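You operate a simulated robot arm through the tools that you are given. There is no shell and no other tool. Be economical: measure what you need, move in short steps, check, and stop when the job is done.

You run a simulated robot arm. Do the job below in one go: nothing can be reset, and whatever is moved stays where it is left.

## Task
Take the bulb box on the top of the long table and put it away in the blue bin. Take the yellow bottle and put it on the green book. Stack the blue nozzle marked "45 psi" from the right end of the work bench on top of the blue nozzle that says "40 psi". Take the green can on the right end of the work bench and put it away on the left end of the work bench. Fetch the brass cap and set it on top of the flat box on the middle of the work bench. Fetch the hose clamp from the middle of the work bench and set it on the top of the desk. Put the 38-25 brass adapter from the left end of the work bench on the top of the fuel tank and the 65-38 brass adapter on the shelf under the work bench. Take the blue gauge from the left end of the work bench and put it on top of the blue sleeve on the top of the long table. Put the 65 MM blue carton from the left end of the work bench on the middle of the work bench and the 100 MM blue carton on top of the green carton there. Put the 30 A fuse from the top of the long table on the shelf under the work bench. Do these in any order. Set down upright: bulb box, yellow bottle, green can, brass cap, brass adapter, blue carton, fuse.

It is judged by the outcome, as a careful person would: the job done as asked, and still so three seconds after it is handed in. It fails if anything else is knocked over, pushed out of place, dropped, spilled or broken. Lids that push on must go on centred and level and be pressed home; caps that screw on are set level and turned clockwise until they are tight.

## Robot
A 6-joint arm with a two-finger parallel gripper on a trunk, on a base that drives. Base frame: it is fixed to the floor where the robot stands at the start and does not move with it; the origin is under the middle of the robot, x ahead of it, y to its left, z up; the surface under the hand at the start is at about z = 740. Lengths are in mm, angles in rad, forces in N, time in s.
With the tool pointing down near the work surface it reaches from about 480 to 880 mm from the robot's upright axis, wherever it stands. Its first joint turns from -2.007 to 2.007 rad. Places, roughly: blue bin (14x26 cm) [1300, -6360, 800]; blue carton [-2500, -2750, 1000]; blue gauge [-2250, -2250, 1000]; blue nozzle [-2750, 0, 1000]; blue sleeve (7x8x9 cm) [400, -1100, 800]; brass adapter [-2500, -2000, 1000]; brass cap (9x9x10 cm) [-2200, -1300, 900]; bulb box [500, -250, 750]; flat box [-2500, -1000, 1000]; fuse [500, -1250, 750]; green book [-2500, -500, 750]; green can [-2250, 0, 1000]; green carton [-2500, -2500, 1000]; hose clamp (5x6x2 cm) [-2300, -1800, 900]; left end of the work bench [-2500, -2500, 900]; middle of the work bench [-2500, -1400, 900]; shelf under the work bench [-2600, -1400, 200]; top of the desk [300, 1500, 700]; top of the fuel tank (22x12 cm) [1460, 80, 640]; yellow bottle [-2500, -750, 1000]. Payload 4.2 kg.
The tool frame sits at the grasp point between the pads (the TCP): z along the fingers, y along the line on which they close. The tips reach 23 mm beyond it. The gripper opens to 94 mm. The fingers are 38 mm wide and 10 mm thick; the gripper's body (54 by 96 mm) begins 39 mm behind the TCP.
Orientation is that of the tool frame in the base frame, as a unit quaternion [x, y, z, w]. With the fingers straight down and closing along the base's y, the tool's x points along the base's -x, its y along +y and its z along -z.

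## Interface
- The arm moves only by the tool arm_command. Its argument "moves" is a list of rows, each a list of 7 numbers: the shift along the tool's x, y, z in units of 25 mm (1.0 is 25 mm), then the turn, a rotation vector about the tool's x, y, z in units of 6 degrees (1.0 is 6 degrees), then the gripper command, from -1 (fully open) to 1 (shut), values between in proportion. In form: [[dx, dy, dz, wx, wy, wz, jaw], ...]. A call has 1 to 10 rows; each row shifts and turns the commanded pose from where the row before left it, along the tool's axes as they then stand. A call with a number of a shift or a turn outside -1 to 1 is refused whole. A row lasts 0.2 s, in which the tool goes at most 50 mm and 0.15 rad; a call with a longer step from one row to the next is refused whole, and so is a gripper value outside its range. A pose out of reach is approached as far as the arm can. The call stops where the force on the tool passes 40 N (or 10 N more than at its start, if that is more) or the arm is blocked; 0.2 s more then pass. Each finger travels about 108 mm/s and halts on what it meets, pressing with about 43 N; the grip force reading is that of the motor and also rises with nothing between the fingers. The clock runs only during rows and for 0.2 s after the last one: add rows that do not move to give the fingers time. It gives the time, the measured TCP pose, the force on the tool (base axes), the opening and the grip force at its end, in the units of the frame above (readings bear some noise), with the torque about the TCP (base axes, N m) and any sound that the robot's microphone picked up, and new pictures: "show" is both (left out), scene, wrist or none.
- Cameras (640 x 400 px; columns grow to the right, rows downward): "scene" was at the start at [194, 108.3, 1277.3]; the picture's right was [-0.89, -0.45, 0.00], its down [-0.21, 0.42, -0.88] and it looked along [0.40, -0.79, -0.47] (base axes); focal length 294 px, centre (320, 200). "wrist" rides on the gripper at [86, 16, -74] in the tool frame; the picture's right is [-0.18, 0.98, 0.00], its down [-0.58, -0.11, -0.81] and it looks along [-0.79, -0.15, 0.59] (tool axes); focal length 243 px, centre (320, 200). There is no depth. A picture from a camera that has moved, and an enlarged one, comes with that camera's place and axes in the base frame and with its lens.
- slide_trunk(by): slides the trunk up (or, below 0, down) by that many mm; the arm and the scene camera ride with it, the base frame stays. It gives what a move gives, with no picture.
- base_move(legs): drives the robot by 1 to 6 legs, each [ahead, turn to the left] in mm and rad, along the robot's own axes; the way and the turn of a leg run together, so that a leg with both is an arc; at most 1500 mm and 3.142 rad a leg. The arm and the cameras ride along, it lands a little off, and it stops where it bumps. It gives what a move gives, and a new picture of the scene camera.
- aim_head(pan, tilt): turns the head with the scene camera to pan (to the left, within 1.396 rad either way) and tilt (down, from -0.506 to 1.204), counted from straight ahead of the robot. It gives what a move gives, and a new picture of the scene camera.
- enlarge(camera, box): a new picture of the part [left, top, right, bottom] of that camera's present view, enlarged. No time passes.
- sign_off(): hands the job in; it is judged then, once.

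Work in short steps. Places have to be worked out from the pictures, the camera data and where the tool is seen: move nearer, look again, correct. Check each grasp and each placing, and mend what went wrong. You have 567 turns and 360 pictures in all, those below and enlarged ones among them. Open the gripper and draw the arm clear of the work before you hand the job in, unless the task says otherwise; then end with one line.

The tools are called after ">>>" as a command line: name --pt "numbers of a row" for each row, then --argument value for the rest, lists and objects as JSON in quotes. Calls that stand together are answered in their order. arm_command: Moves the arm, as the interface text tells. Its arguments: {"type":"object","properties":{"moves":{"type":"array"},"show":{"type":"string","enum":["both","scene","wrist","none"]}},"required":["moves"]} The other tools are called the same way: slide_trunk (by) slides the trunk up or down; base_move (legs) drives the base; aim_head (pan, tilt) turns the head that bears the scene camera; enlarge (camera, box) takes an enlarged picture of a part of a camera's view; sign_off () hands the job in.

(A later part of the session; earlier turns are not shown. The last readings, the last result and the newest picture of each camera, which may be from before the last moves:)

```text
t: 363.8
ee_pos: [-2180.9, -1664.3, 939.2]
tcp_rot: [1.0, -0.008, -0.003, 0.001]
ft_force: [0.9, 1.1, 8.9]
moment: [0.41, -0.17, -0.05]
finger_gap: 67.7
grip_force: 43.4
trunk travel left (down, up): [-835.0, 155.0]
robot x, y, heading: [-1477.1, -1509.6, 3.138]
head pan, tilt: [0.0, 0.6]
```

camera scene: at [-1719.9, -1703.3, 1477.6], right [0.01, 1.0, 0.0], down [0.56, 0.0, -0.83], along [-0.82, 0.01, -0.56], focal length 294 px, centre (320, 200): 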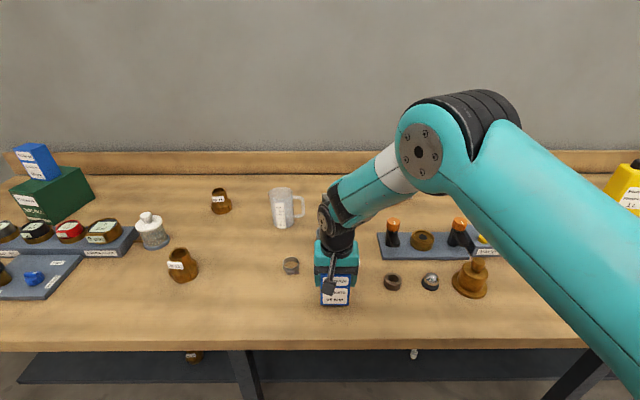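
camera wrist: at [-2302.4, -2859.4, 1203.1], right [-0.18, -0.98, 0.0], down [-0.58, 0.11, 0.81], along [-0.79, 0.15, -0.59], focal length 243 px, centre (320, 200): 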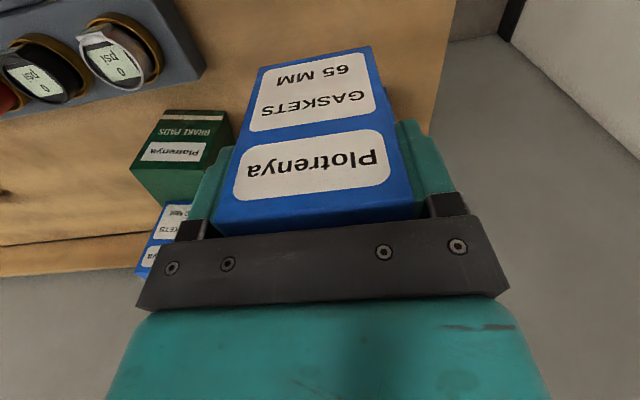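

Contact. Release and lift.

>>> arm_command --pt "0 0 0 0 0 0 -0.5" --pt "0 0 0 0 0 0 -0.8" --pt "0 0 0 0 0 0 -0.9" --pt "0 0 -0.8 0 0 0 -0.9" --pt "0 0 -0.9 0 0 0 -0.9" --pt "0 0 -0.9 0 0 0 -0.9" --pt "0 0 -0.9 0 0 0 -0.9" --pt "0 0 -0.9 0 0 0 -0.9" --pt "0 0 -0.9 0 0 0 -0.9" --pt "0 0 0 0 0 0 -0.9" --show "scene"

```text
t: 366.0
ee_pos: [-2180.8, -1663.9, 1070.5]
tcp_rot: [1.0, -0.008, -0.002, 0.001]
ft_force: [-0.5, -0.4, 0.1]
moment: [-0.01, 0.03, -0.03]
finger_gap: 89.0
grip_force: 0.0
trunk travel left (down, up): [-835.0, 155.0]
robot x, y, heading: [-1478.9, -1511.7, 3.134]
head pan, tilt: [0.0, 0.6]
camera scene: at [-1719.9, -1703.3, 1477.6], right [0.01, 1.0, 0.0], down [0.56, 0.0, -0.83], along [-0.83, 0.01, -0.56], focal length 294 px, centre (320, 200)
```

scene: 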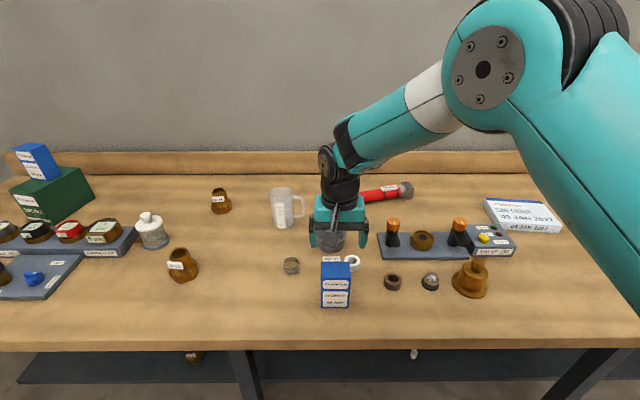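

Carton placed. Next the brass cap: I enlarge it and the flat box.

>>> enlarge --camera "scene" --box '[370, 180, 580, 311]'

>>> enlarge --camera "scene" --box '[430, 240, 510, 310]'

```text
3.05 times, centred on (475, 246) of scene
camera zoom: at [-1719.9, -1703.3, 1477.6], right [0.01, 1.0, 0.0], down [0.56, 0.0, -0.83], along [-0.83, 0.01, -0.56], focal length 895 px, centre (-152, 61)
```

zoom: 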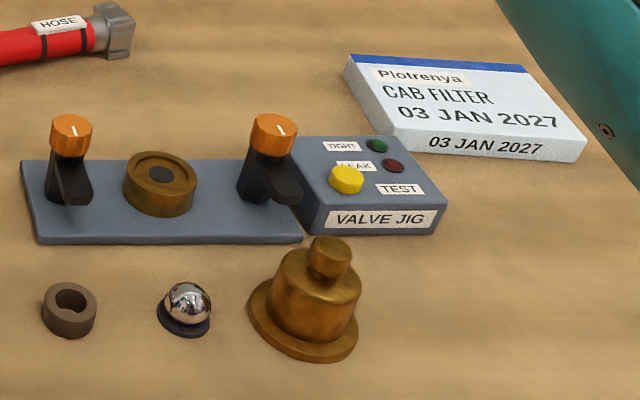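

```text
5.71 times, centred on (470, 275) of scene
camera zoom: at [-1719.9, -1703.3, 1477.6], right [0.01, 1.0, 0.0], down [0.56, 0.0, -0.83], along [-0.83, 0.01, -0.56], focal length 1678 px, centre (-537, -229)
```

zoom: 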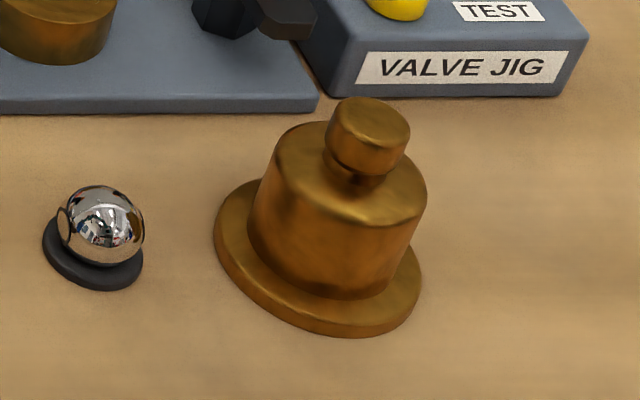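

Brass cap ≈(-2223,-1310), flange Ø94, body Ø68, top z≈958; flat box top centre ≈(-2515,-1008), z≈887. I move the base to reach both.

>>> base_move --legs '[[0, -0.99], [465, 0], [0, 0.99]]'

>>> aim_head --pan 0.1 --tilt 0.75

```text
t: 373.8
ee_pos: [-2429.8, -1265.3, 1069.1]
tcp_rot: [1.0, -0.012, -0.001, 0.001]
ft_force: [-0.4, 0.1, 0.3]
moment: [0.0, -0.02, -0.01]
finger_gap: 89.2
grip_force: 0.1
trunk travel left (down, up): [-835.0, 155.0]
robot x, y, heading: [-1726.9, -1122.4, 3.129]
head pan, tilt: [0.0, 0.6]
camera scene: at [-1967.1, -1308.3, 1477.6], right [0.01, 1.0, 0.0], down [0.56, -0.01, -0.83], along [-0.82, 0.01, -0.56], focal length 294 px, centre (320, 200)
```

scene: 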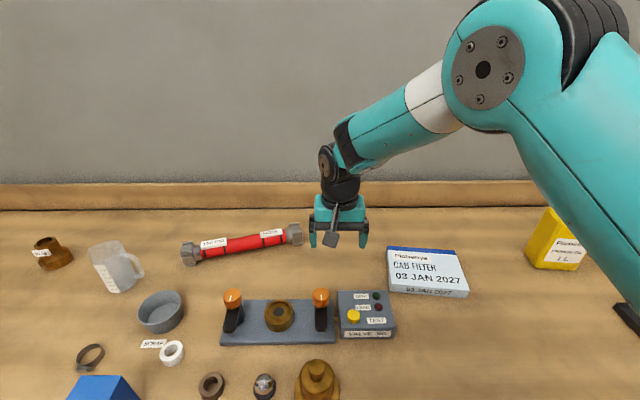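

```text
t: 374.5
ee_pos: [-2429.2, -1265.5, 1069.9]
tcp_rot: [1.0, -0.012, -0.002, 0.002]
ft_force: [-0.3, 0.6, 0.1]
moment: [0.0, -0.01, -0.01]
finger_gap: 89.3
grip_force: 0.0
trunk travel left (down, up): [-835.0, 155.0]
robot x, y, heading: [-1727.5, -1120.8, 3.126]
head pan, tilt: [0.099, 0.75]
camera scene: at [-1961.3, -1316.7, 1464.8], right [-0.08, 1.0, 0.0], down [0.68, 0.06, -0.73], along [-0.73, -0.06, -0.68], focal length 294 px, centre (320, 200)
```

scene: 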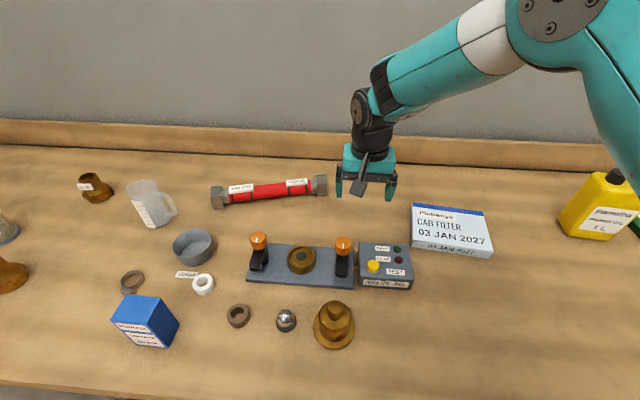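

Cap confirmed at ≈(-2224,-1309). I move over it.

>>> arm_command --pt "0.911 0.193 0 0 0 0 -1" --pt "0.911 0.193 0 0 0 0 -1" --pt "0.911 0.193 0 0 0 0 -1" --pt "0.911 0.193 0 0 0 0 -1" --pt "0.911 0.193 0 0 0 0 -1" --pt "0.911 0.193 0 0 0 0 -1" --pt "0.911 0.193 0 0 0 0 -1" --pt "0.911 0.193 0 0 0 0 -1" --pt "0.911 0.193 0 0 0 0 -1" --pt "0 0 0.4 0 0 0 -1" --show "wrist"

```text
t: 376.7
ee_pos: [-2226.4, -1314.2, 1058.1]
tcp_rot: [1.0, -0.012, -0.002, 0.001]
ft_force: [0.2, 0.5, -0.7]
moment: [0.01, -0.01, 0.06]
finger_gap: 94.2
grip_force: 0.0
trunk travel left (down, up): [-835.0, 155.0]
robot x, y, heading: [-1727.3, -1117.2, 3.129]
head pan, tilt: [0.099, 0.75]
camera wrist: at [-2139.8, -1332.4, 1132.2], right [-0.21, -0.98, 0.0], down [-0.58, 0.12, 0.81], along [-0.79, 0.17, -0.59], focal length 243 px, centre (320, 200)
```

wrist: 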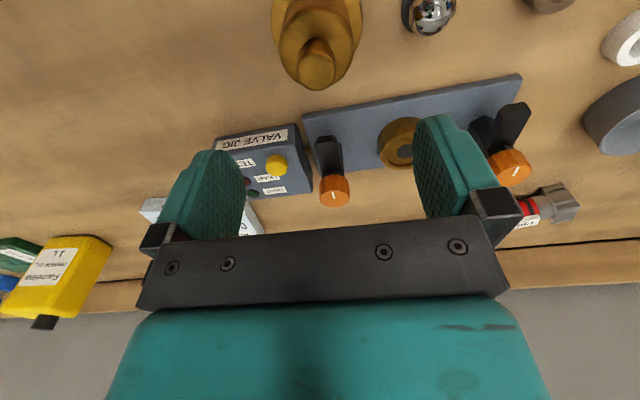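

Centred within ~3 mm. I narrow the jaws slightly, descend to z≈925 and look.

>>> arm_command --pt "0 -0.12 0.9 0 0 0 -0.8" --pt "0 0 0.9 0 0 0 -0.8" --pt "0 0 0.9 0 0 0 -0.8" --pt "0 0 0.9 0 0 0 -0.8" --pt "0 0 0.9 0 0 0 -0.8" --pt "0 0 0.8 0 0 0 -0.8" --pt "0 0 0 0 0 0 -0.8" --show "wrist"

```text
t: 378.3
ee_pos: [-2226.5, -1310.9, 925.6]
tcp_rot: [1.0, -0.012, -0.002, 0.001]
ft_force: [-0.7, 0.2, 0.2]
moment: [0.03, 0.0, -0.02]
finger_gap: 84.7
grip_force: 0.1
trunk travel left (down, up): [-835.0, 155.0]
robot x, y, heading: [-1728.1, -1115.9, 3.131]
head pan, tilt: [0.099, 0.75]
camera wrist: at [-2140.4, -1328.6, 1000.1], right [-0.21, -0.98, 0.0], down [-0.58, 0.12, 0.81], along [-0.79, 0.17, -0.59], focal length 243 px, centre (320, 200)
```

wrist: 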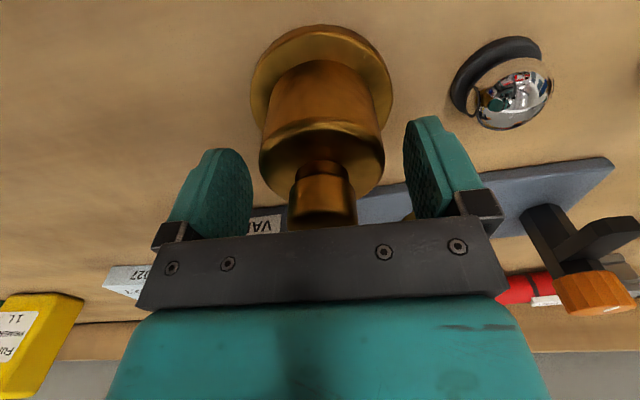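

Body is between the fingers, the knob clears the palm. Close and lift.

>>> arm_command --pt "0 0 0 0 0 0 0" --pt "0 0 0 0 0 0 1" --pt "0 0 0 0 0 0 1" --pt "0 0 0 0 0 0 1" --show "none"

>>> arm_command --pt "0 0 -0.4 0 0 0 1" --pt "0 0 -0.9 0 0 0 1" --pt "0 0 -0.9 0 0 0 1" --pt "0 0 -0.9 0 0 0 1" --pt "0 0 -0.9 0 0 0 1" --pt "0 0 -0.9 0 0 0 1" --pt "0 0 0 0 0 0 1" --show "both"

```text
t: 379.3
ee_pos: [-2225.8, -1310.2, 926.7]
tcp_rot: [1.0, -0.012, -0.003, 0.0]
ft_force: [0.4, -0.4, 1.0]
moment: [0.06, 0.04, -0.01]
finger_gap: 64.2
grip_force: 42.8
trunk travel left (down, up): [-835.0, 155.0]
robot x, y, heading: [-1726.0, -1118.0, 3.126]
head pan, tilt: [0.099, 0.75]
```

```text
t: 380.9
ee_pos: [-2225.2, -1309.3, 1050.1]
tcp_rot: [1.0, -0.012, -0.002, 0.001]
ft_force: [-0.3, 0.4, -2.6]
moment: [-0.01, 0.01, 0.0]
finger_gap: 64.7
grip_force: 43.1
trunk travel left (down, up): [-835.0, 155.0]
robot x, y, heading: [-1726.6, -1118.8, 3.126]
head pan, tilt: [0.099, 0.75]
camera scene: at [-1961.4, -1316.8, 1464.7], right [-0.08, 1.0, 0.0], down [0.68, 0.06, -0.73], along [-0.73, -0.06, -0.68], focal length 294 px, centre (320, 200)
camera wrist: at [-2139.8, -1328.7, 1124.2], right [-0.21, -0.98, 0.0], down [-0.58, 0.12, 0.81], along [-0.79, 0.17, -0.59], focal length 243 px, centre (320, 200)
```

scene: 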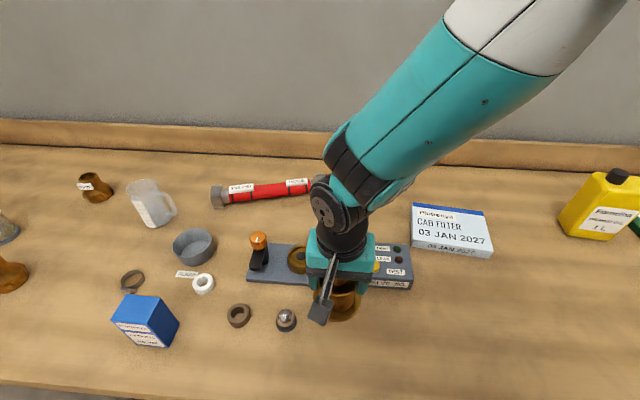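
wrist: 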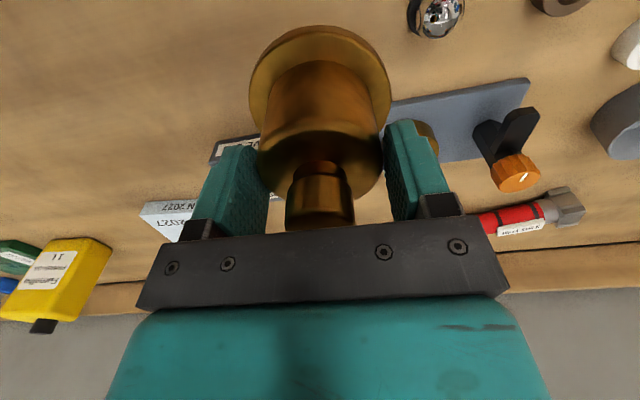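

Held. Flat box centre ≈(-2514,-1012). I carry the cap over it.

>>> arm_command --pt "-0.99 -0.967 0 0 0 0 1" --pt "-0.99 -0.967 0 0 0 0 1" --pt "-0.99 -0.967 0 0 0 0 1" --pt "-0.99 -0.967 0 0 0 0 1" --pt "-0.99 -0.967 0 0 0 0 1" --pt "-0.99 -0.967 0 0 0 0 1" --pt "-0.99 -0.967 0 0 0 0 1" --pt "-0.99 -0.967 0 0 0 0 1" --pt "-0.99 -0.967 0 0 0 0 1" --pt "-0.99 -0.967 0 0 0 0 1" --show "none"

>>> arm_command --pt "-0.93 -0.967 0 0 0 0 1" --pt "-0.93 -0.967 0.4 0 0 0 1" --pt "0 0 0.9 0 0 0 1" --pt "0 0 0.9 0 0 0 1" --pt "0 0 0.8 0 0 0 1" --pt "0 0 0 0 0 0 1" --show "both"

```text
t: 383.1
ee_pos: [-2467.4, -1060.9, 1050.8]
tcp_rot: [1.0, -0.011, -0.002, 0.0]
ft_force: [0.2, -0.5, -2.1]
moment: [0.02, -0.04, -0.02]
finger_gap: 64.3
grip_force: 42.8
trunk travel left (down, up): [-835.0, 155.0]
robot x, y, heading: [-1724.2, -1116.6, 3.125]
head pan, tilt: [0.099, 0.75]
```

```text
t: 384.5
ee_pos: [-2512.5, -1012.3, 975.0]
tcp_rot: [1.0, -0.012, -0.001, 0.001]
ft_force: [0.3, 0.3, -3.4]
moment: [-0.03, 0.01, -0.04]
finger_gap: 64.2
grip_force: 43.1
trunk travel left (down, up): [-835.0, 155.0]
robot x, y, heading: [-1722.8, -1118.9, 3.13]
head pan, tilt: [0.099, 0.75]
camera scene: at [-1961.4, -1316.6, 1464.7], right [-0.08, 1.0, 0.0], down [0.68, 0.06, -0.73], along [-0.73, -0.06, -0.68], focal length 294 px, centre (320, 200)
camera wrist: at [-2426.2, -1031.5, 1049.1], right [-0.21, -0.98, 0.0], down [-0.58, 0.12, 0.81], along [-0.79, 0.17, -0.59], focal length 243 px, centre (320, 200)
```

scene: 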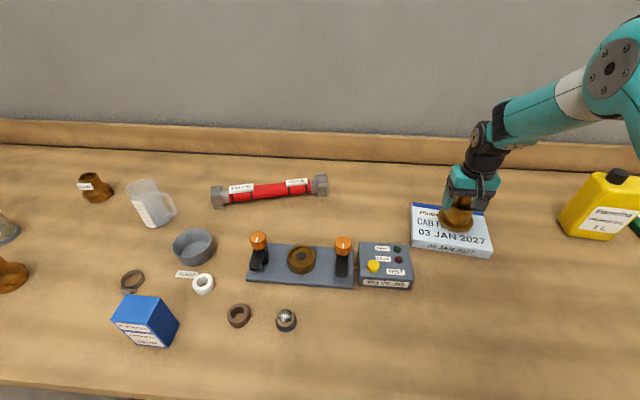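
wrist: 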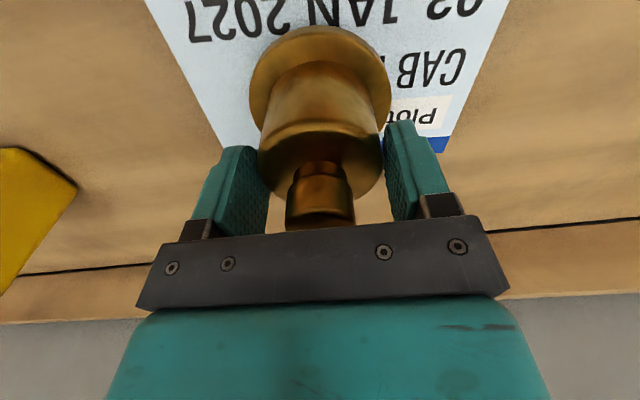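

Over the box. I lower carefully to contact (expected ≈953).

>>> arm_command --pt "0.1 0 0.3 0 0 0 1" --pt "0 0 0.3 0 0 0 1" --pt "0 0 0 0 0 0 1" --show "none"

>>> arm_command --pt "0 0 0.1 0 0 0 1" --pt "0 0 0 0 0 0 1" --show "none"

```text
t: 385.3
ee_pos: [-2509.3, -1013.7, 960.2]
tcp_rot: [1.0, -0.012, -0.001, 0.001]
ft_force: [-0.5, -0.4, -3.6]
moment: [-0.01, 0.02, -0.03]
finger_gap: 64.2
grip_force: 42.9
trunk travel left (down, up): [-835.0, 155.0]
robot x, y, heading: [-1724.1, -1115.8, 3.127]
head pan, tilt: [0.099, 0.75]
```

```text
t: 385.9
ee_pos: [-2510.6, -1013.0, 957.9]
tcp_rot: [1.0, -0.012, -0.002, 0.0]
ft_force: [0.2, -1.1, -1.8]
moment: [0.04, 0.04, 0.02]
finger_gap: 64.5
grip_force: 42.8
trunk travel left (down, up): [-835.0, 155.0]
robot x, y, heading: [-1725.9, -1116.9, 3.127]
head pan, tilt: [0.099, 0.75]
```

>>> arm_command --pt "0 0 0.08 0 0 0 1" --pt "0 0 0 0 0 0 1" --show "none"

>>> arm_command --pt "0 0 0.08 0 0 0 1" --pt "0 0 0 0 0 0 1" --show "none"

```text
t: 386.5
ee_pos: [-2510.2, -1014.1, 957.8]
tcp_rot: [1.0, -0.011, -0.004, 0.001]
ft_force: [1.0, 0.8, 24.4]
moment: [0.39, -0.97, -0.03]
finger_gap: 64.2
grip_force: 42.5
trunk travel left (down, up): [-835.0, 155.0]
robot x, y, heading: [-1723.1, -1115.6, 3.126]
head pan, tilt: [0.099, 0.75]
```

```text
t: 387.1
ee_pos: [-2510.1, -1014.3, 956.3]
tcp_rot: [1.0, -0.011, -0.006, 0.001]
ft_force: [0.3, 0.8, 36.9]
moment: [0.31, 0.07, -0.07]
finger_gap: 64.3
grip_force: 42.6
trunk travel left (down, up): [-835.0, 155.0]
robot x, y, heading: [-1725.8, -1117.8, 3.129]
head pan, tilt: [0.099, 0.75]
```

Contact. Ease 3 mm and release, then lift.

>>> arm_command --pt "0 0 -0.13 0 0 0 1" --pt "0 0 0 0 0 0 1" --pt "0 0 0 0 0 0 -0.5" --pt "0 0 0 0 0 0 -0.7" --pt "0 0 0 0 0 0 -0.8" --pt "0 0 -0.8 0 0 0 -0.8" --pt "0 0 -0.9 0 0 0 -0.8" --pt "0 0 -0.9 0 0 0 -0.8" --pt "0 0 -0.9 0 0 0 -0.8" --pt "0 0 0 0 0 0 -0.8" --show "both"

```text
t: 389.3
ee_pos: [-2510.3, -1012.8, 1043.8]
tcp_rot: [1.0, -0.012, -0.001, 0.001]
ft_force: [-0.6, -0.4, -0.2]
moment: [-0.03, -0.03, 0.0]
finger_gap: 84.8
grip_force: 0.0
trunk travel left (down, up): [-835.0, 155.0]
robot x, y, heading: [-1728.5, -1119.3, 3.125]
head pan, tilt: [0.099, 0.75]
camera scene: at [-1961.3, -1316.7, 1464.7], right [-0.08, 1.0, 0.0], down [0.68, 0.06, -0.73], along [-0.73, -0.06, -0.68], focal length 294 px, centre (320, 200)
camera wrist: at [-2425.2, -1032.4, 1117.4], right [-0.21, -0.98, 0.0], down [-0.58, 0.12, 0.81], along [-0.79, 0.17, -0.59], focal length 243 px, centre (320, 200)
```

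scene: 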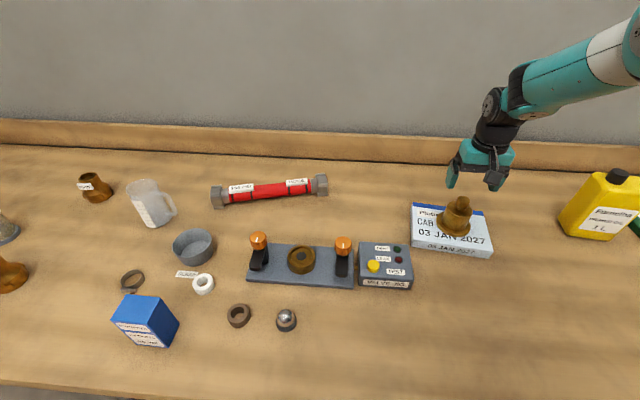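
wrist: 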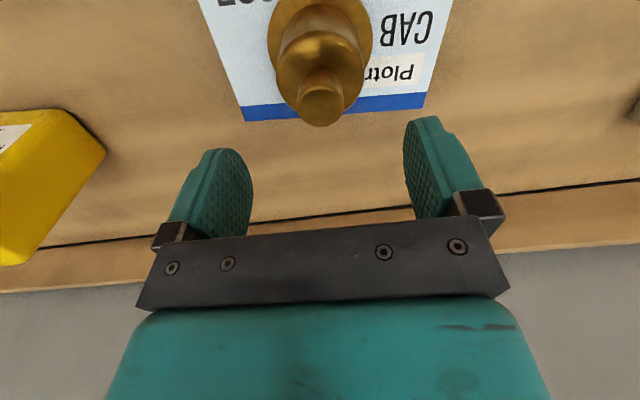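

Cap stands on the flat box. I raise and retract the arm, then look right at the bottle and book.

>>> arm_command --pt "0.5 0 -1 0 0 0 -1" --pt "0.8 0 -1 0 0 0 -1" --pt "0.9 0 -1 0 0 0 -1" --pt "0.9 0 -1 0 0 0 -1" --pt "0.9 0 0 0 0 0 -1" --pt "0.9 0 0 0 0 0 -1" --pt "0.9 0 0 0 0 0 -1" --pt "0.9 0 0 0 0 0 -1" --show "none"

>>> base_move --legs '[[-120, 0], [0, -1.5], [560, 0], [0, 1.5]]'

>>> aim_head --pan -0.15 --tilt 0.65

```text
t: 391.1
ee_pos: [-2343.1, -1016.0, 1143.3]
tcp_rot: [1.0, -0.012, -0.001, 0.001]
ft_force: [0.3, -0.5, -1.4]
moment: [0.01, -0.03, 0.01]
finger_gap: 93.8
grip_force: 0.0
trunk travel left (down, up): [-835.0, 155.0]
robot x, y, heading: [-1728.0, -1118.4, 3.129]
head pan, tilt: [0.099, 0.75]
```

```text
t: 402.5
ee_pos: [-2247.1, -433.3, 1145.8]
tcp_rot: [1.0, -0.024, -0.002, 0.001]
ft_force: [-0.1, 0.0, -0.7]
moment: [0.0, -0.02, -0.02]
finger_gap: 93.8
grip_force: 0.0
trunk travel left (down, up): [-835.0, 155.0]
robot x, y, heading: [-1635.5, -548.2, 3.102]
head pan, tilt: [0.099, 0.75]
camera scene: at [-1873.5, -742.2, 1464.7], right [-0.06, 1.0, 0.0], down [0.68, 0.04, -0.73], along [-0.73, -0.04, -0.68], focal length 294 px, centre (320, 200)
```

scene: 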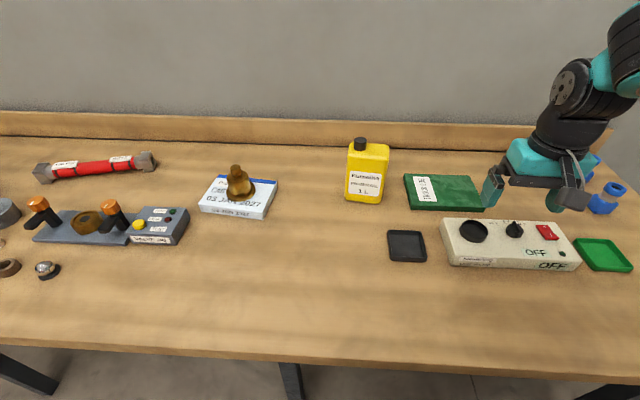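

```text
t: 403.3
ee_pos: [-2247.9, -431.8, 1145.7]
tcp_rot: [1.0, -0.024, -0.002, 0.002]
ft_force: [-0.6, -0.4, -0.3]
moment: [0.0, -0.03, -0.01]
finger_gap: 94.1
grip_force: 0.0
trunk travel left (down, up): [-835.0, 155.0]
robot x, y, heading: [-1633.8, -551.5, 3.103]
head pan, tilt: [-0.15, 0.649]
camera scene: at [-1876.0, -721.0, 1473.3], right [0.19, 0.98, 0.0], down [0.59, -0.11, -0.8], along [-0.78, 0.15, -0.6], focal length 294 px, centre (320, 200)
```

scene: 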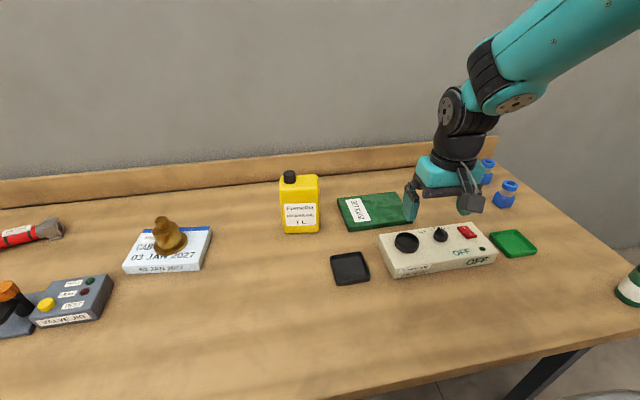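

I enlarge the bottle and the green book to measure them.

>>> enlarge --camera "scene" --box '[260, 155, 430, 261]'

```text
3.76 times, centred on (345, 208) of scene
camera zoom: at [-1876.0, -721.0, 1473.3], right [0.19, 0.98, 0.0], down [0.59, -0.11, -0.8], along [-0.78, 0.15, -0.6], focal length 1105 px, centre (226, 170)
```

zoom: 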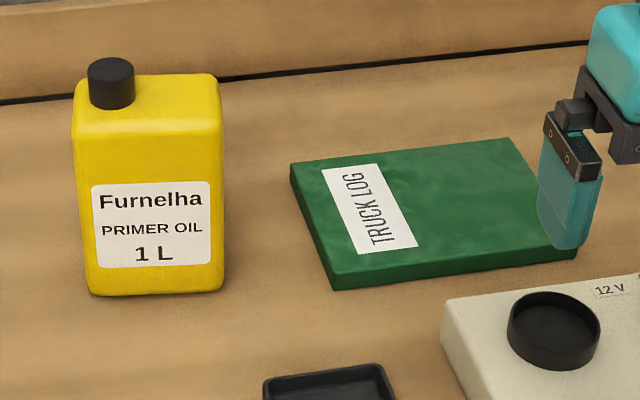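

Bottle ≈104×70 mm, centre (-2564,-648), 9° turned, cap at the -y side (top z≈1050); book centre ≈(-2570,-410), z≈882. I'll grip the bottle across its 70 mm depth. First move the base closer.

>>> base_move --legs '[[0, 0.04], [155, 0]]'

>>> arm_command --pt "0.3 0.2 0 0 0 -1 -1" --pt "0 0 0 0 0 -1 -1" --pt "0 0 0 0 0 -1 -1" --pt "0 0 0 0 0 -1 -1" --pt "0 0 0 0 0 -1 -1" --pt "0 0 0 0 0 -1 -1" --pt "0 0 0 0 0 -1 -1" --pt "0 0 0 0 0 -1 -1" --pt "0 0 0 0 0 -1 -1" --pt "0 0 0 0 0 -1 -1" --show "none"

>>> arm_command --pt "0 0 0 0 0 -1 -1" --pt "0 0 0 0 0 -1 -1" --pt "0 0 0 0 0 -1 -1" --pt "0 0 0 0 0 0 -1" --show "wrist"

```text
t: 405.1
ee_pos: [-2407.9, -457.8, 1144.1]
tcp_rot: [1.0, -0.005, -0.002, 0.001]
ft_force: [0.5, 0.0, 0.4]
moment: [0.03, -0.01, 0.0]
finger_gap: 93.7
grip_force: 0.0
trunk travel left (down, up): [-835.0, 155.0]
robot x, y, heading: [-1784.7, -550.3, -3.144]
head pan, tilt: [-0.15, 0.649]
camera scene: at [-2024.2, -730.9, 1473.4], right [0.15, 0.99, 0.0], down [0.6, -0.09, -0.8], along [-0.79, 0.12, -0.6], focal length 294 px, centre (320, 200)
```

scene: 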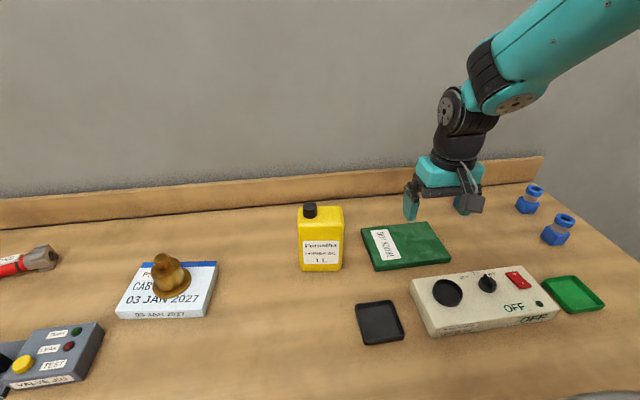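

```text
t: 407.3
ee_pos: [-2398.9, -463.2, 1144.5]
tcp_rot: [0.868, 0.497, -0.002, 0.0]
ft_force: [-0.1, 0.3, -0.1]
moment: [0.0, 0.0, 0.01]
finger_gap: 94.3
grip_force: 0.0
trunk travel left (down, up): [-835.0, 155.0]
robot x, y, heading: [-1781.6, -552.7, -3.139]
head pan, tilt: [-0.15, 0.649]
```

```text
t: 408.3
ee_pos: [-2400.2, -463.4, 1144.8]
tcp_rot: [0.779, 0.627, -0.002, 0.0]
ft_force: [-0.4, -0.4, 0.6]
moment: [0.0, 0.0, -0.01]
finger_gap: 94.0
grip_force: 0.1
trunk travel left (down, up): [-835.0, 155.0]
robot x, y, heading: [-1786.6, -551.0, -3.133]
head pan, tilt: [-0.15, 0.649]
camera wrist: at [-2366.3, -382.1, 1218.7], right [0.92, -0.39, 0.0], down [-0.23, -0.54, 0.81], along [-0.32, -0.74, -0.59], focal length 243 px, centre (320, 200)
```

wrist: 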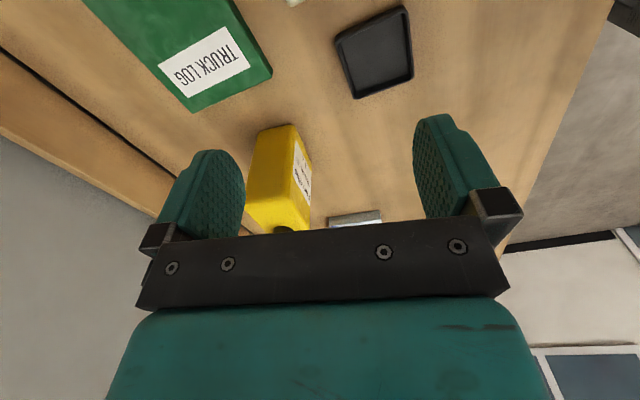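

I finish the rotation and move above the bottle.

>>> arm_command --pt "0 0 0 0 0 -0.6 -1" --pt "-0.909 -0.681 0 0 0 0 -1" --pt "-0.909 -0.681 0 0 0 0 -1" --pt "-0.909 -0.681 0 0 0 0 -1" --pt "-0.909 -0.681 0 0 0 0 -1" --pt "-0.909 -0.681 0 0 0 0 -1" --pt "-0.909 -0.681 0 0 0 0 -1" --pt "-0.909 -0.681 0 0 0 0 -1" --pt "-0.909 -0.681 0 0 0 0 -1" --pt "0 0 0 0 0 0 -1" --show "both"

```text
t: 410.5
ee_pos: [-2561.3, -622.1, 1145.2]
tcp_rot: [0.76, 0.649, -0.001, 0.0]
ft_force: [0.1, -0.8, -0.2]
moment: [0.03, -0.03, 0.03]
finger_gap: 93.9
grip_force: 0.1
trunk travel left (down, up): [-835.0, 155.0]
robot x, y, heading: [-1785.2, -550.5, -3.14]
head pan, tilt: [-0.15, 0.649]
camera scene: at [-2024.3, -731.0, 1473.3], right [0.15, 0.99, 0.0], down [0.6, -0.09, -0.8], along [-0.79, 0.12, -0.6], focal length 294 px, centre (320, 200)
camera wrist: at [-2533.4, -539.8, 1219.8], right [0.94, -0.33, 0.0], down [-0.19, -0.56, 0.81], along [-0.27, -0.76, -0.59], focal length 243 px, centre (320, 200)
```

scene: 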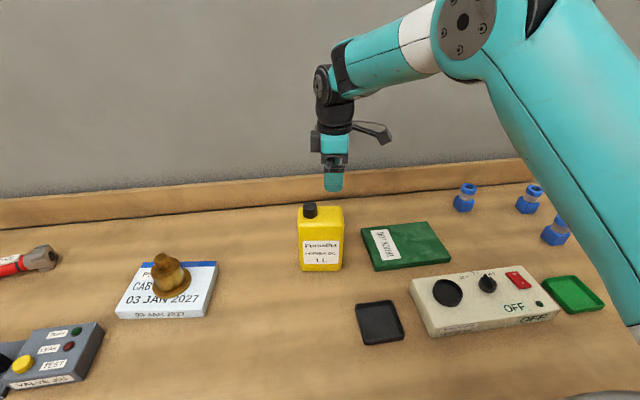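
wrist: 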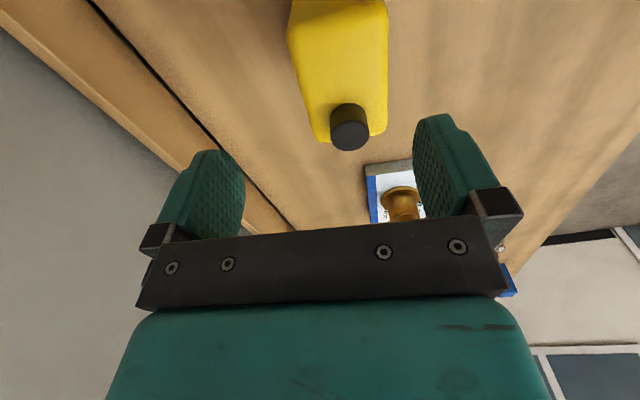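

Refined: bottle centre ≈(-2551,-656), long axis at 84°, cap (-2554,-669). I grip beside the cap at y≈-619. Adjust and descend to z≈1030 first.

>>> arm_command --pt "0 0 0 0 0 -0.5 -1" --pt "0.18 0.54 0 0 0 0 -1" --pt "0 0 0.9 0 0 0 -1" --pt "0 0 0.9 0 0 0 -1" --pt "0 0 0.9 0 0 0 -1" --pt "0 0 0.9 0 0 0 -1" --pt "0 0 0.9 0 0 0 -1" --pt "0 0 0 0 0 0 -1" --show "both"

```text
t: 412.3
ee_pos: [-2548.9, -618.9, 1032.5]
tcp_rot: [0.743, 0.67, -0.002, -0.001]
ft_force: [0.2, 0.7, 0.2]
moment: [-0.02, 0.0, -0.02]
finger_gap: 94.2
grip_force: 0.0
trunk travel left (down, up): [-835.0, 155.0]
robot x, y, heading: [-1784.8, -551.8, -3.147]
head pan, tilt: [-0.15, 0.649]
camera scene: at [-2024.2, -731.0, 1473.3], right [0.15, 0.99, 0.0], down [0.6, -0.09, -0.8], along [-0.79, 0.12, -0.6], focal length 294 px, centre (320, 200)
camera wrist: at [-2525.0, -534.8, 1108.2], right [0.96, -0.28, 0.0], down [-0.16, -0.57, 0.81], along [-0.23, -0.77, -0.59], focal length 243 px, centre (320, 200)
```

scene: 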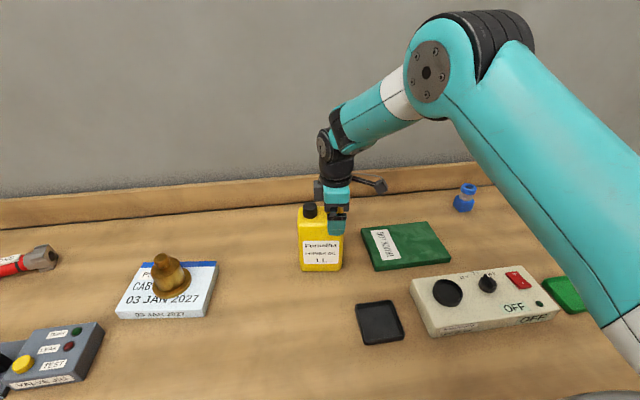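
wrist: 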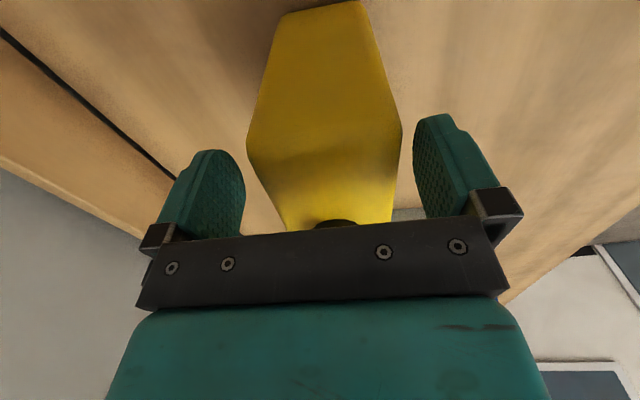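

Bottle centred between the fingers. I descend further with force checks.

>>> arm_command --pt "0 0 0.4 0 0 0 -1" --pt "0 0 0.4 0 0 0 -1" --pt "0 0 0.4 0 0 0 -1" --pt "0 0 0 0 0 0 -1" --show "wrist"

>>> enlarge --camera "scene" --box '[270, 160, 390, 280]'

```text
t: 413.4
ee_pos: [-2551.0, -618.8, 1009.3]
tcp_rot: [0.742, 0.67, -0.009, -0.002]
ft_force: [6.0, 4.3, 18.4]
moment: [-1.06, 0.13, 0.39]
finger_gap: 94.0
grip_force: 0.2
trunk travel left (down, up): [-835.0, 155.0]
robot x, y, heading: [-1789.2, -550.3, -3.142]
head pan, tilt: [-0.15, 0.649]
stopped in row 4: the force on the tool passed its limit at 42 N (the readings are from after the stop); the commanded pose is now the measured one
camera wrist: at [-2526.0, -534.9, 1082.5], right [0.96, -0.28, -0.01], down [-0.16, -0.56, 0.81], along [-0.24, -0.78, -0.58], focal length 243 px, centre (320, 200)
```

wrist: 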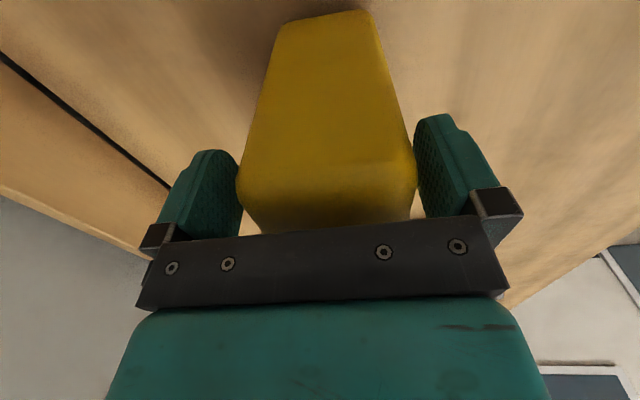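

```text
3.33 times, centred on (330, 220) of scene
camera zoom: at [-2022.9, -730.5, 1473.4], right [0.15, 0.99, 0.0], down [0.6, -0.09, -0.8], along [-0.79, 0.12, -0.6], focal length 979 px, centre (287, 133)
```

zoom: 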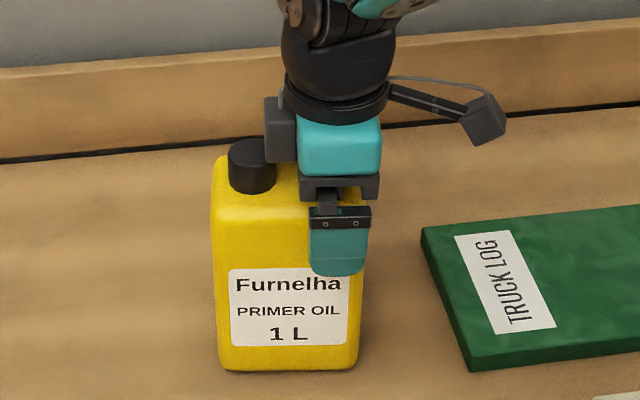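

A box on the gripper's back side touches the cap; but the fingers already overlap the bottle by ~35 mm. I rise 4 mm, shift 5 mm away from the cap, and close here.

>>> arm_command --pt "0 0 -0.2 0 0 0 -1" --pt "0.2 0 0 0 0 0 -1" --pt "0 0 0 0 0 0 -1" --show "none"

>>> arm_command --pt "0 0 0 0 0 0 0.2" --pt "0 0 0 0 0 0 1" --pt "0 0 0 0 0 0 1" --pt "0 0 0 0 0 0 1" --show "both"

```text
t: 414.2
ee_pos: [-2550.9, -615.3, 1011.7]
tcp_rot: [0.742, 0.671, -0.005, -0.002]
ft_force: [-0.7, -0.4, 0.0]
moment: [0.03, 0.0, 0.0]
finger_gap: 93.9
grip_force: 0.1
trunk travel left (down, up): [-835.0, 155.0]
robot x, y, heading: [-1789.2, -547.6, -3.141]
head pan, tilt: [-0.15, 0.649]
```

```text
t: 415.2
ee_pos: [-2550.4, -614.5, 1010.7]
tcp_rot: [0.743, 0.67, -0.005, -0.002]
ft_force: [4.2, 1.4, 1.7]
moment: [0.46, -1.07, 0.14]
finger_gap: 75.1
grip_force: 42.5
trunk travel left (down, up): [-835.0, 155.0]
robot x, y, heading: [-1791.1, -547.2, -3.143]
head pan, tilt: [-0.15, 0.649]
camera scene: at [-2024.0, -730.8, 1473.4], right [0.15, 0.99, 0.0], down [0.6, -0.09, -0.8], along [-0.79, 0.12, -0.6], focal length 294 px, centre (320, 200)
camera wrist: at [-2525.2, -530.0, 1085.3], right [0.96, -0.28, -0.01], down [-0.16, -0.56, 0.81], along [-0.23, -0.78, -0.59], focal length 243 px, centre (320, 200)
```

scene: 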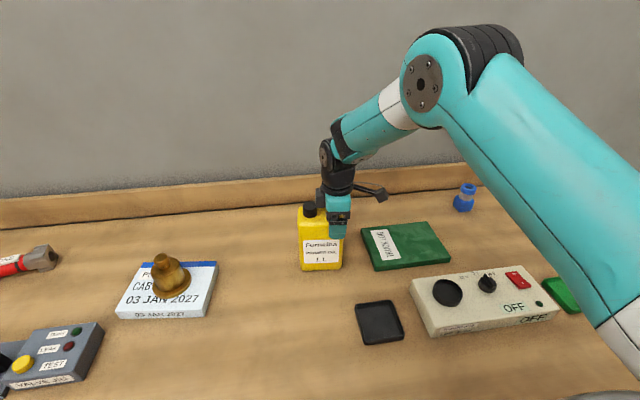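
wrist: 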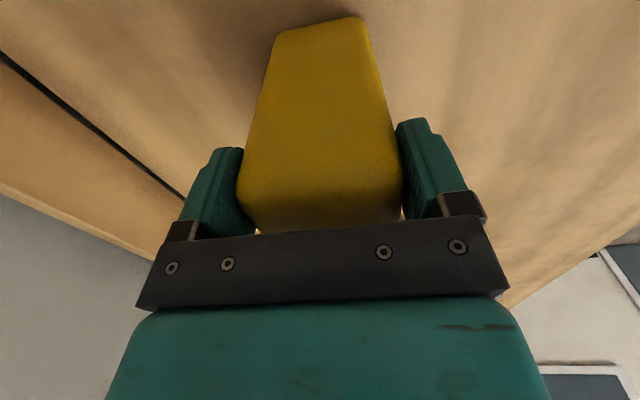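

Gripped (75 mm). I lift 40 mm and check for slip or tilt.

>>> arm_command --pt "0 0 -0.3 0 0 0 1" --pt "0 0 -0.4 0 0 0 1" --pt "0 0 -0.5 0 0 0 1" --pt "0 0 -0.5 0 0 0 1" --pt "0 0 0 0 0 0 1" --show "scene"

>>> enlarge --camera "scene" --box '[260, 150, 400, 290]'

```text
t: 416.4
ee_pos: [-2549.3, -612.7, 1055.5]
tcp_rot: [0.743, 0.67, -0.005, -0.002]
ft_force: [0.2, -0.4, -9.8]
moment: [0.38, -0.03, 0.03]
finger_gap: 75.0
grip_force: 42.9
trunk travel left (down, up): [-835.0, 155.0]
robot x, y, heading: [-1787.6, -550.8, -3.141]
head pan, tilt: [-0.15, 0.649]
camera scene: at [-2024.7, -731.0, 1473.2], right [0.15, 0.99, 0.0], down [0.6, -0.09, -0.8], along [-0.79, 0.12, -0.6], focal length 294 px, centre (320, 200)
```

scene: 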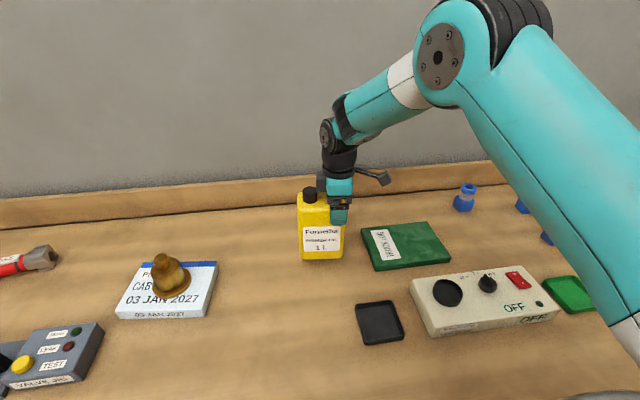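

```text
2.86 times, centred on (330, 220) of scene
camera zoom: at [-2024.7, -731.0, 1473.2], right [0.15, 0.99, 0.0], down [0.6, -0.09, -0.8], along [-0.79, 0.12, -0.6], focal length 839 px, centre (291, 143)
```

zoom: 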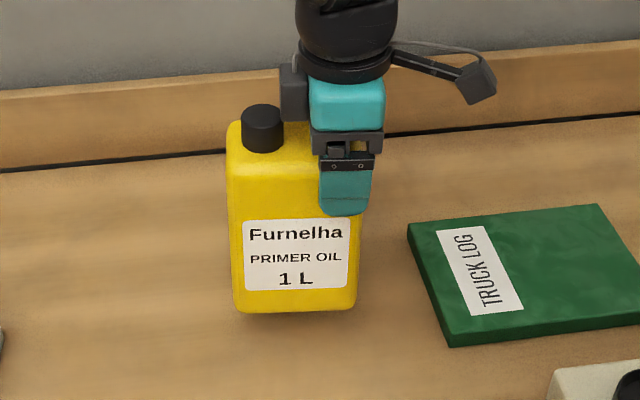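

Secure with little tilt. I raise a bit more and carry it over the book.

>>> arm_command --pt "0 0 -0.6 0 0 0 1" --pt "0 0 -0.6 0 0 0 1" --pt "0.8 -0.15 0 0 0 0 1" --pt "0.8 -0.15 0 0 0 0 1" --pt "0.8 -0.15 0 0 0 0 1" --pt "0.8 -0.15 0 0 0 0 1" --pt "0.8 -0.15 0 0 0 0 1" --pt "0.8 -0.15 0 0 0 0 1" --pt "0.8 -0.15 0 0 0 0 1" --pt "0.8 -0.15 0 0 0 0 1" --show "none"

>>> arm_command --pt "0.8 -0.15 0 0 0 0 1" --pt "0.8 -0.15 0 0 0 0 1" --pt "0.8 -0.15 0 0 0 0 1" --pt "0.8 -0.15 0 0 0 0 1" --pt "0 0 0 0 0 0 1" --show "scene"

>>> enlarge --camera "scene" --box '[340, 150, 480, 290]'

```text
t: 418.6
ee_pos: [-2564.7, -452.0, 1084.2]
tcp_rot: [0.743, 0.67, -0.005, -0.002]
ft_force: [-0.9, 0.4, -10.0]
moment: [0.35, -0.04, 0.03]
finger_gap: 74.7
grip_force: 42.9
trunk travel left (down, up): [-835.0, 155.0]
robot x, y, heading: [-1786.8, -550.5, -3.141]
head pan, tilt: [-0.15, 0.649]
```

```text
t: 419.8
ee_pos: [-2571.4, -372.7, 1083.0]
tcp_rot: [0.743, 0.67, -0.006, -0.002]
ft_force: [-0.1, 0.1, -9.9]
moment: [0.31, -0.01, -0.03]
finger_gap: 74.9
grip_force: 42.8
trunk travel left (down, up): [-835.0, 155.0]
robot x, y, heading: [-1787.6, -549.6, -3.143]
head pan, tilt: [-0.15, 0.649]
camera scene: at [-2024.7, -730.8, 1473.2], right [0.15, 0.99, 0.0], down [0.6, -0.09, -0.8], along [-0.79, 0.12, -0.6], focal length 294 px, centre (320, 200)
```

scene: 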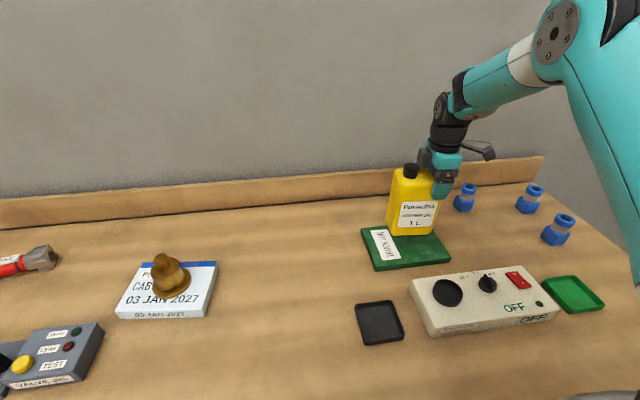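

```text
2.86 times, centred on (410, 220) of scene
camera zoom: at [-2024.7, -730.8, 1473.2], right [0.15, 0.99, 0.0], down [0.6, -0.09, -0.8], along [-0.79, 0.12, -0.6], focal length 839 px, centre (63, 143)
```

zoom: 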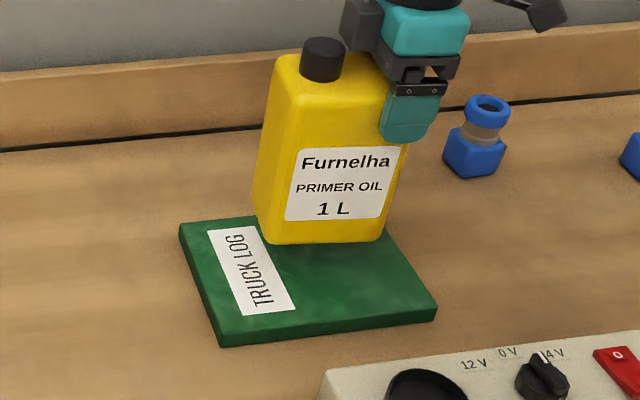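

Well placed above the book (y -456..-348). I lower to just above and then to contact.

>>> arm_command --pt "0 0.4 0.4 0 0 0 1" --pt "0 0 0.6 0 0 0 1" --pt "0 0 0.5 0 0 0 1" --pt "0 0 0 0 0 0 1" --show "none"

>>> arm_command --pt "0 0 0.12 0 0 0 1" --pt "0 0 0 0 0 0 1" --show "none"

```text
t: 420.8
ee_pos: [-2561.0, -372.1, 1046.2]
tcp_rot: [0.743, 0.67, -0.005, -0.003]
ft_force: [-0.3, -0.4, -9.9]
moment: [0.37, -0.03, 0.0]
finger_gap: 74.8
grip_force: 43.7
trunk travel left (down, up): [-835.0, 155.0]
robot x, y, heading: [-1787.3, -549.0, -3.144]
head pan, tilt: [-0.15, 0.649]
```

```text
t: 421.4
ee_pos: [-2563.1, -372.1, 1042.6]
tcp_rot: [0.743, 0.669, -0.005, -0.002]
ft_force: [0.5, 0.6, -10.0]
moment: [0.39, -0.04, 0.03]
finger_gap: 75.2
grip_force: 42.6
trunk travel left (down, up): [-835.0, 155.0]
robot x, y, heading: [-1785.9, -546.9, -3.143]
head pan, tilt: [-0.15, 0.649]
```

>>> arm_command --pt "0 0 0.12 0 0 0 1" --pt "0 0 0 0 0 0 1" --show "none"

>>> arm_command --pt "0 0 0.1 0 0 0 1" --pt "0 0 0 0 0 0 1" --show "none"

>>> arm_command --pt "0 0 0.06 0 0 0 1" --pt "0 0 0 0 0 0 1" --show "none"

```text
t: 422.0
ee_pos: [-2561.9, -371.6, 1038.9]
tcp_rot: [0.743, 0.669, -0.006, -0.003]
ft_force: [0.2, 0.2, -9.5]
moment: [0.38, -0.06, 0.02]
finger_gap: 75.2
grip_force: 43.4
trunk travel left (down, up): [-835.0, 155.0]
robot x, y, heading: [-1788.2, -545.9, -3.142]
head pan, tilt: [-0.15, 0.649]
```

```text
t: 422.6
ee_pos: [-2562.3, -372.3, 1037.7]
tcp_rot: [0.742, 0.67, -0.005, -0.003]
ft_force: [-0.2, 0.0, -9.3]
moment: [0.37, -0.03, 0.03]
finger_gap: 75.0
grip_force: 42.9
trunk travel left (down, up): [-835.0, 155.0]
robot x, y, heading: [-1787.8, -548.2, -3.141]
head pan, tilt: [-0.15, 0.649]
```

```text
t: 423.2
ee_pos: [-2561.6, -372.6, 1034.9]
tcp_rot: [0.743, 0.669, -0.006, -0.002]
ft_force: [0.4, 0.1, -9.5]
moment: [0.38, -0.04, 0.01]
finger_gap: 74.8
grip_force: 42.3
trunk travel left (down, up): [-835.0, 155.0]
robot x, y, heading: [-1786.3, -546.1, -3.141]
head pan, tilt: [-0.15, 0.649]
```

>>> arm_command --pt "0 0 0.08 0 0 0 1" --pt "0 0 0 0 0 0 1" --show "none"

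>>> arm_command --pt "0 0 0.06 0 0 0 1" --pt "0 0 0 0 0 0 1" --show "none"

```text
t: 423.8
ee_pos: [-2561.3, -372.5, 1034.3]
tcp_rot: [0.742, 0.67, -0.006, -0.002]
ft_force: [1.4, -0.8, -4.1]
moment: [-0.18, -0.29, 0.01]
finger_gap: 75.1
grip_force: 43.1
trunk travel left (down, up): [-835.0, 155.0]
robot x, y, heading: [-1788.3, -550.2, -3.141]
head pan, tilt: [-0.15, 0.649]
```

```text
t: 424.4
ee_pos: [-2562.0, -373.0, 1034.4]
tcp_rot: [0.742, 0.671, -0.006, -0.002]
ft_force: [3.7, -1.3, 16.1]
moment: [-0.98, -1.3, 0.12]
finger_gap: 74.6
grip_force: 42.6
trunk travel left (down, up): [-835.0, 155.0]
robot x, y, heading: [-1787.5, -552.4, -3.147]
head pan, tilt: [-0.15, 0.649]
```

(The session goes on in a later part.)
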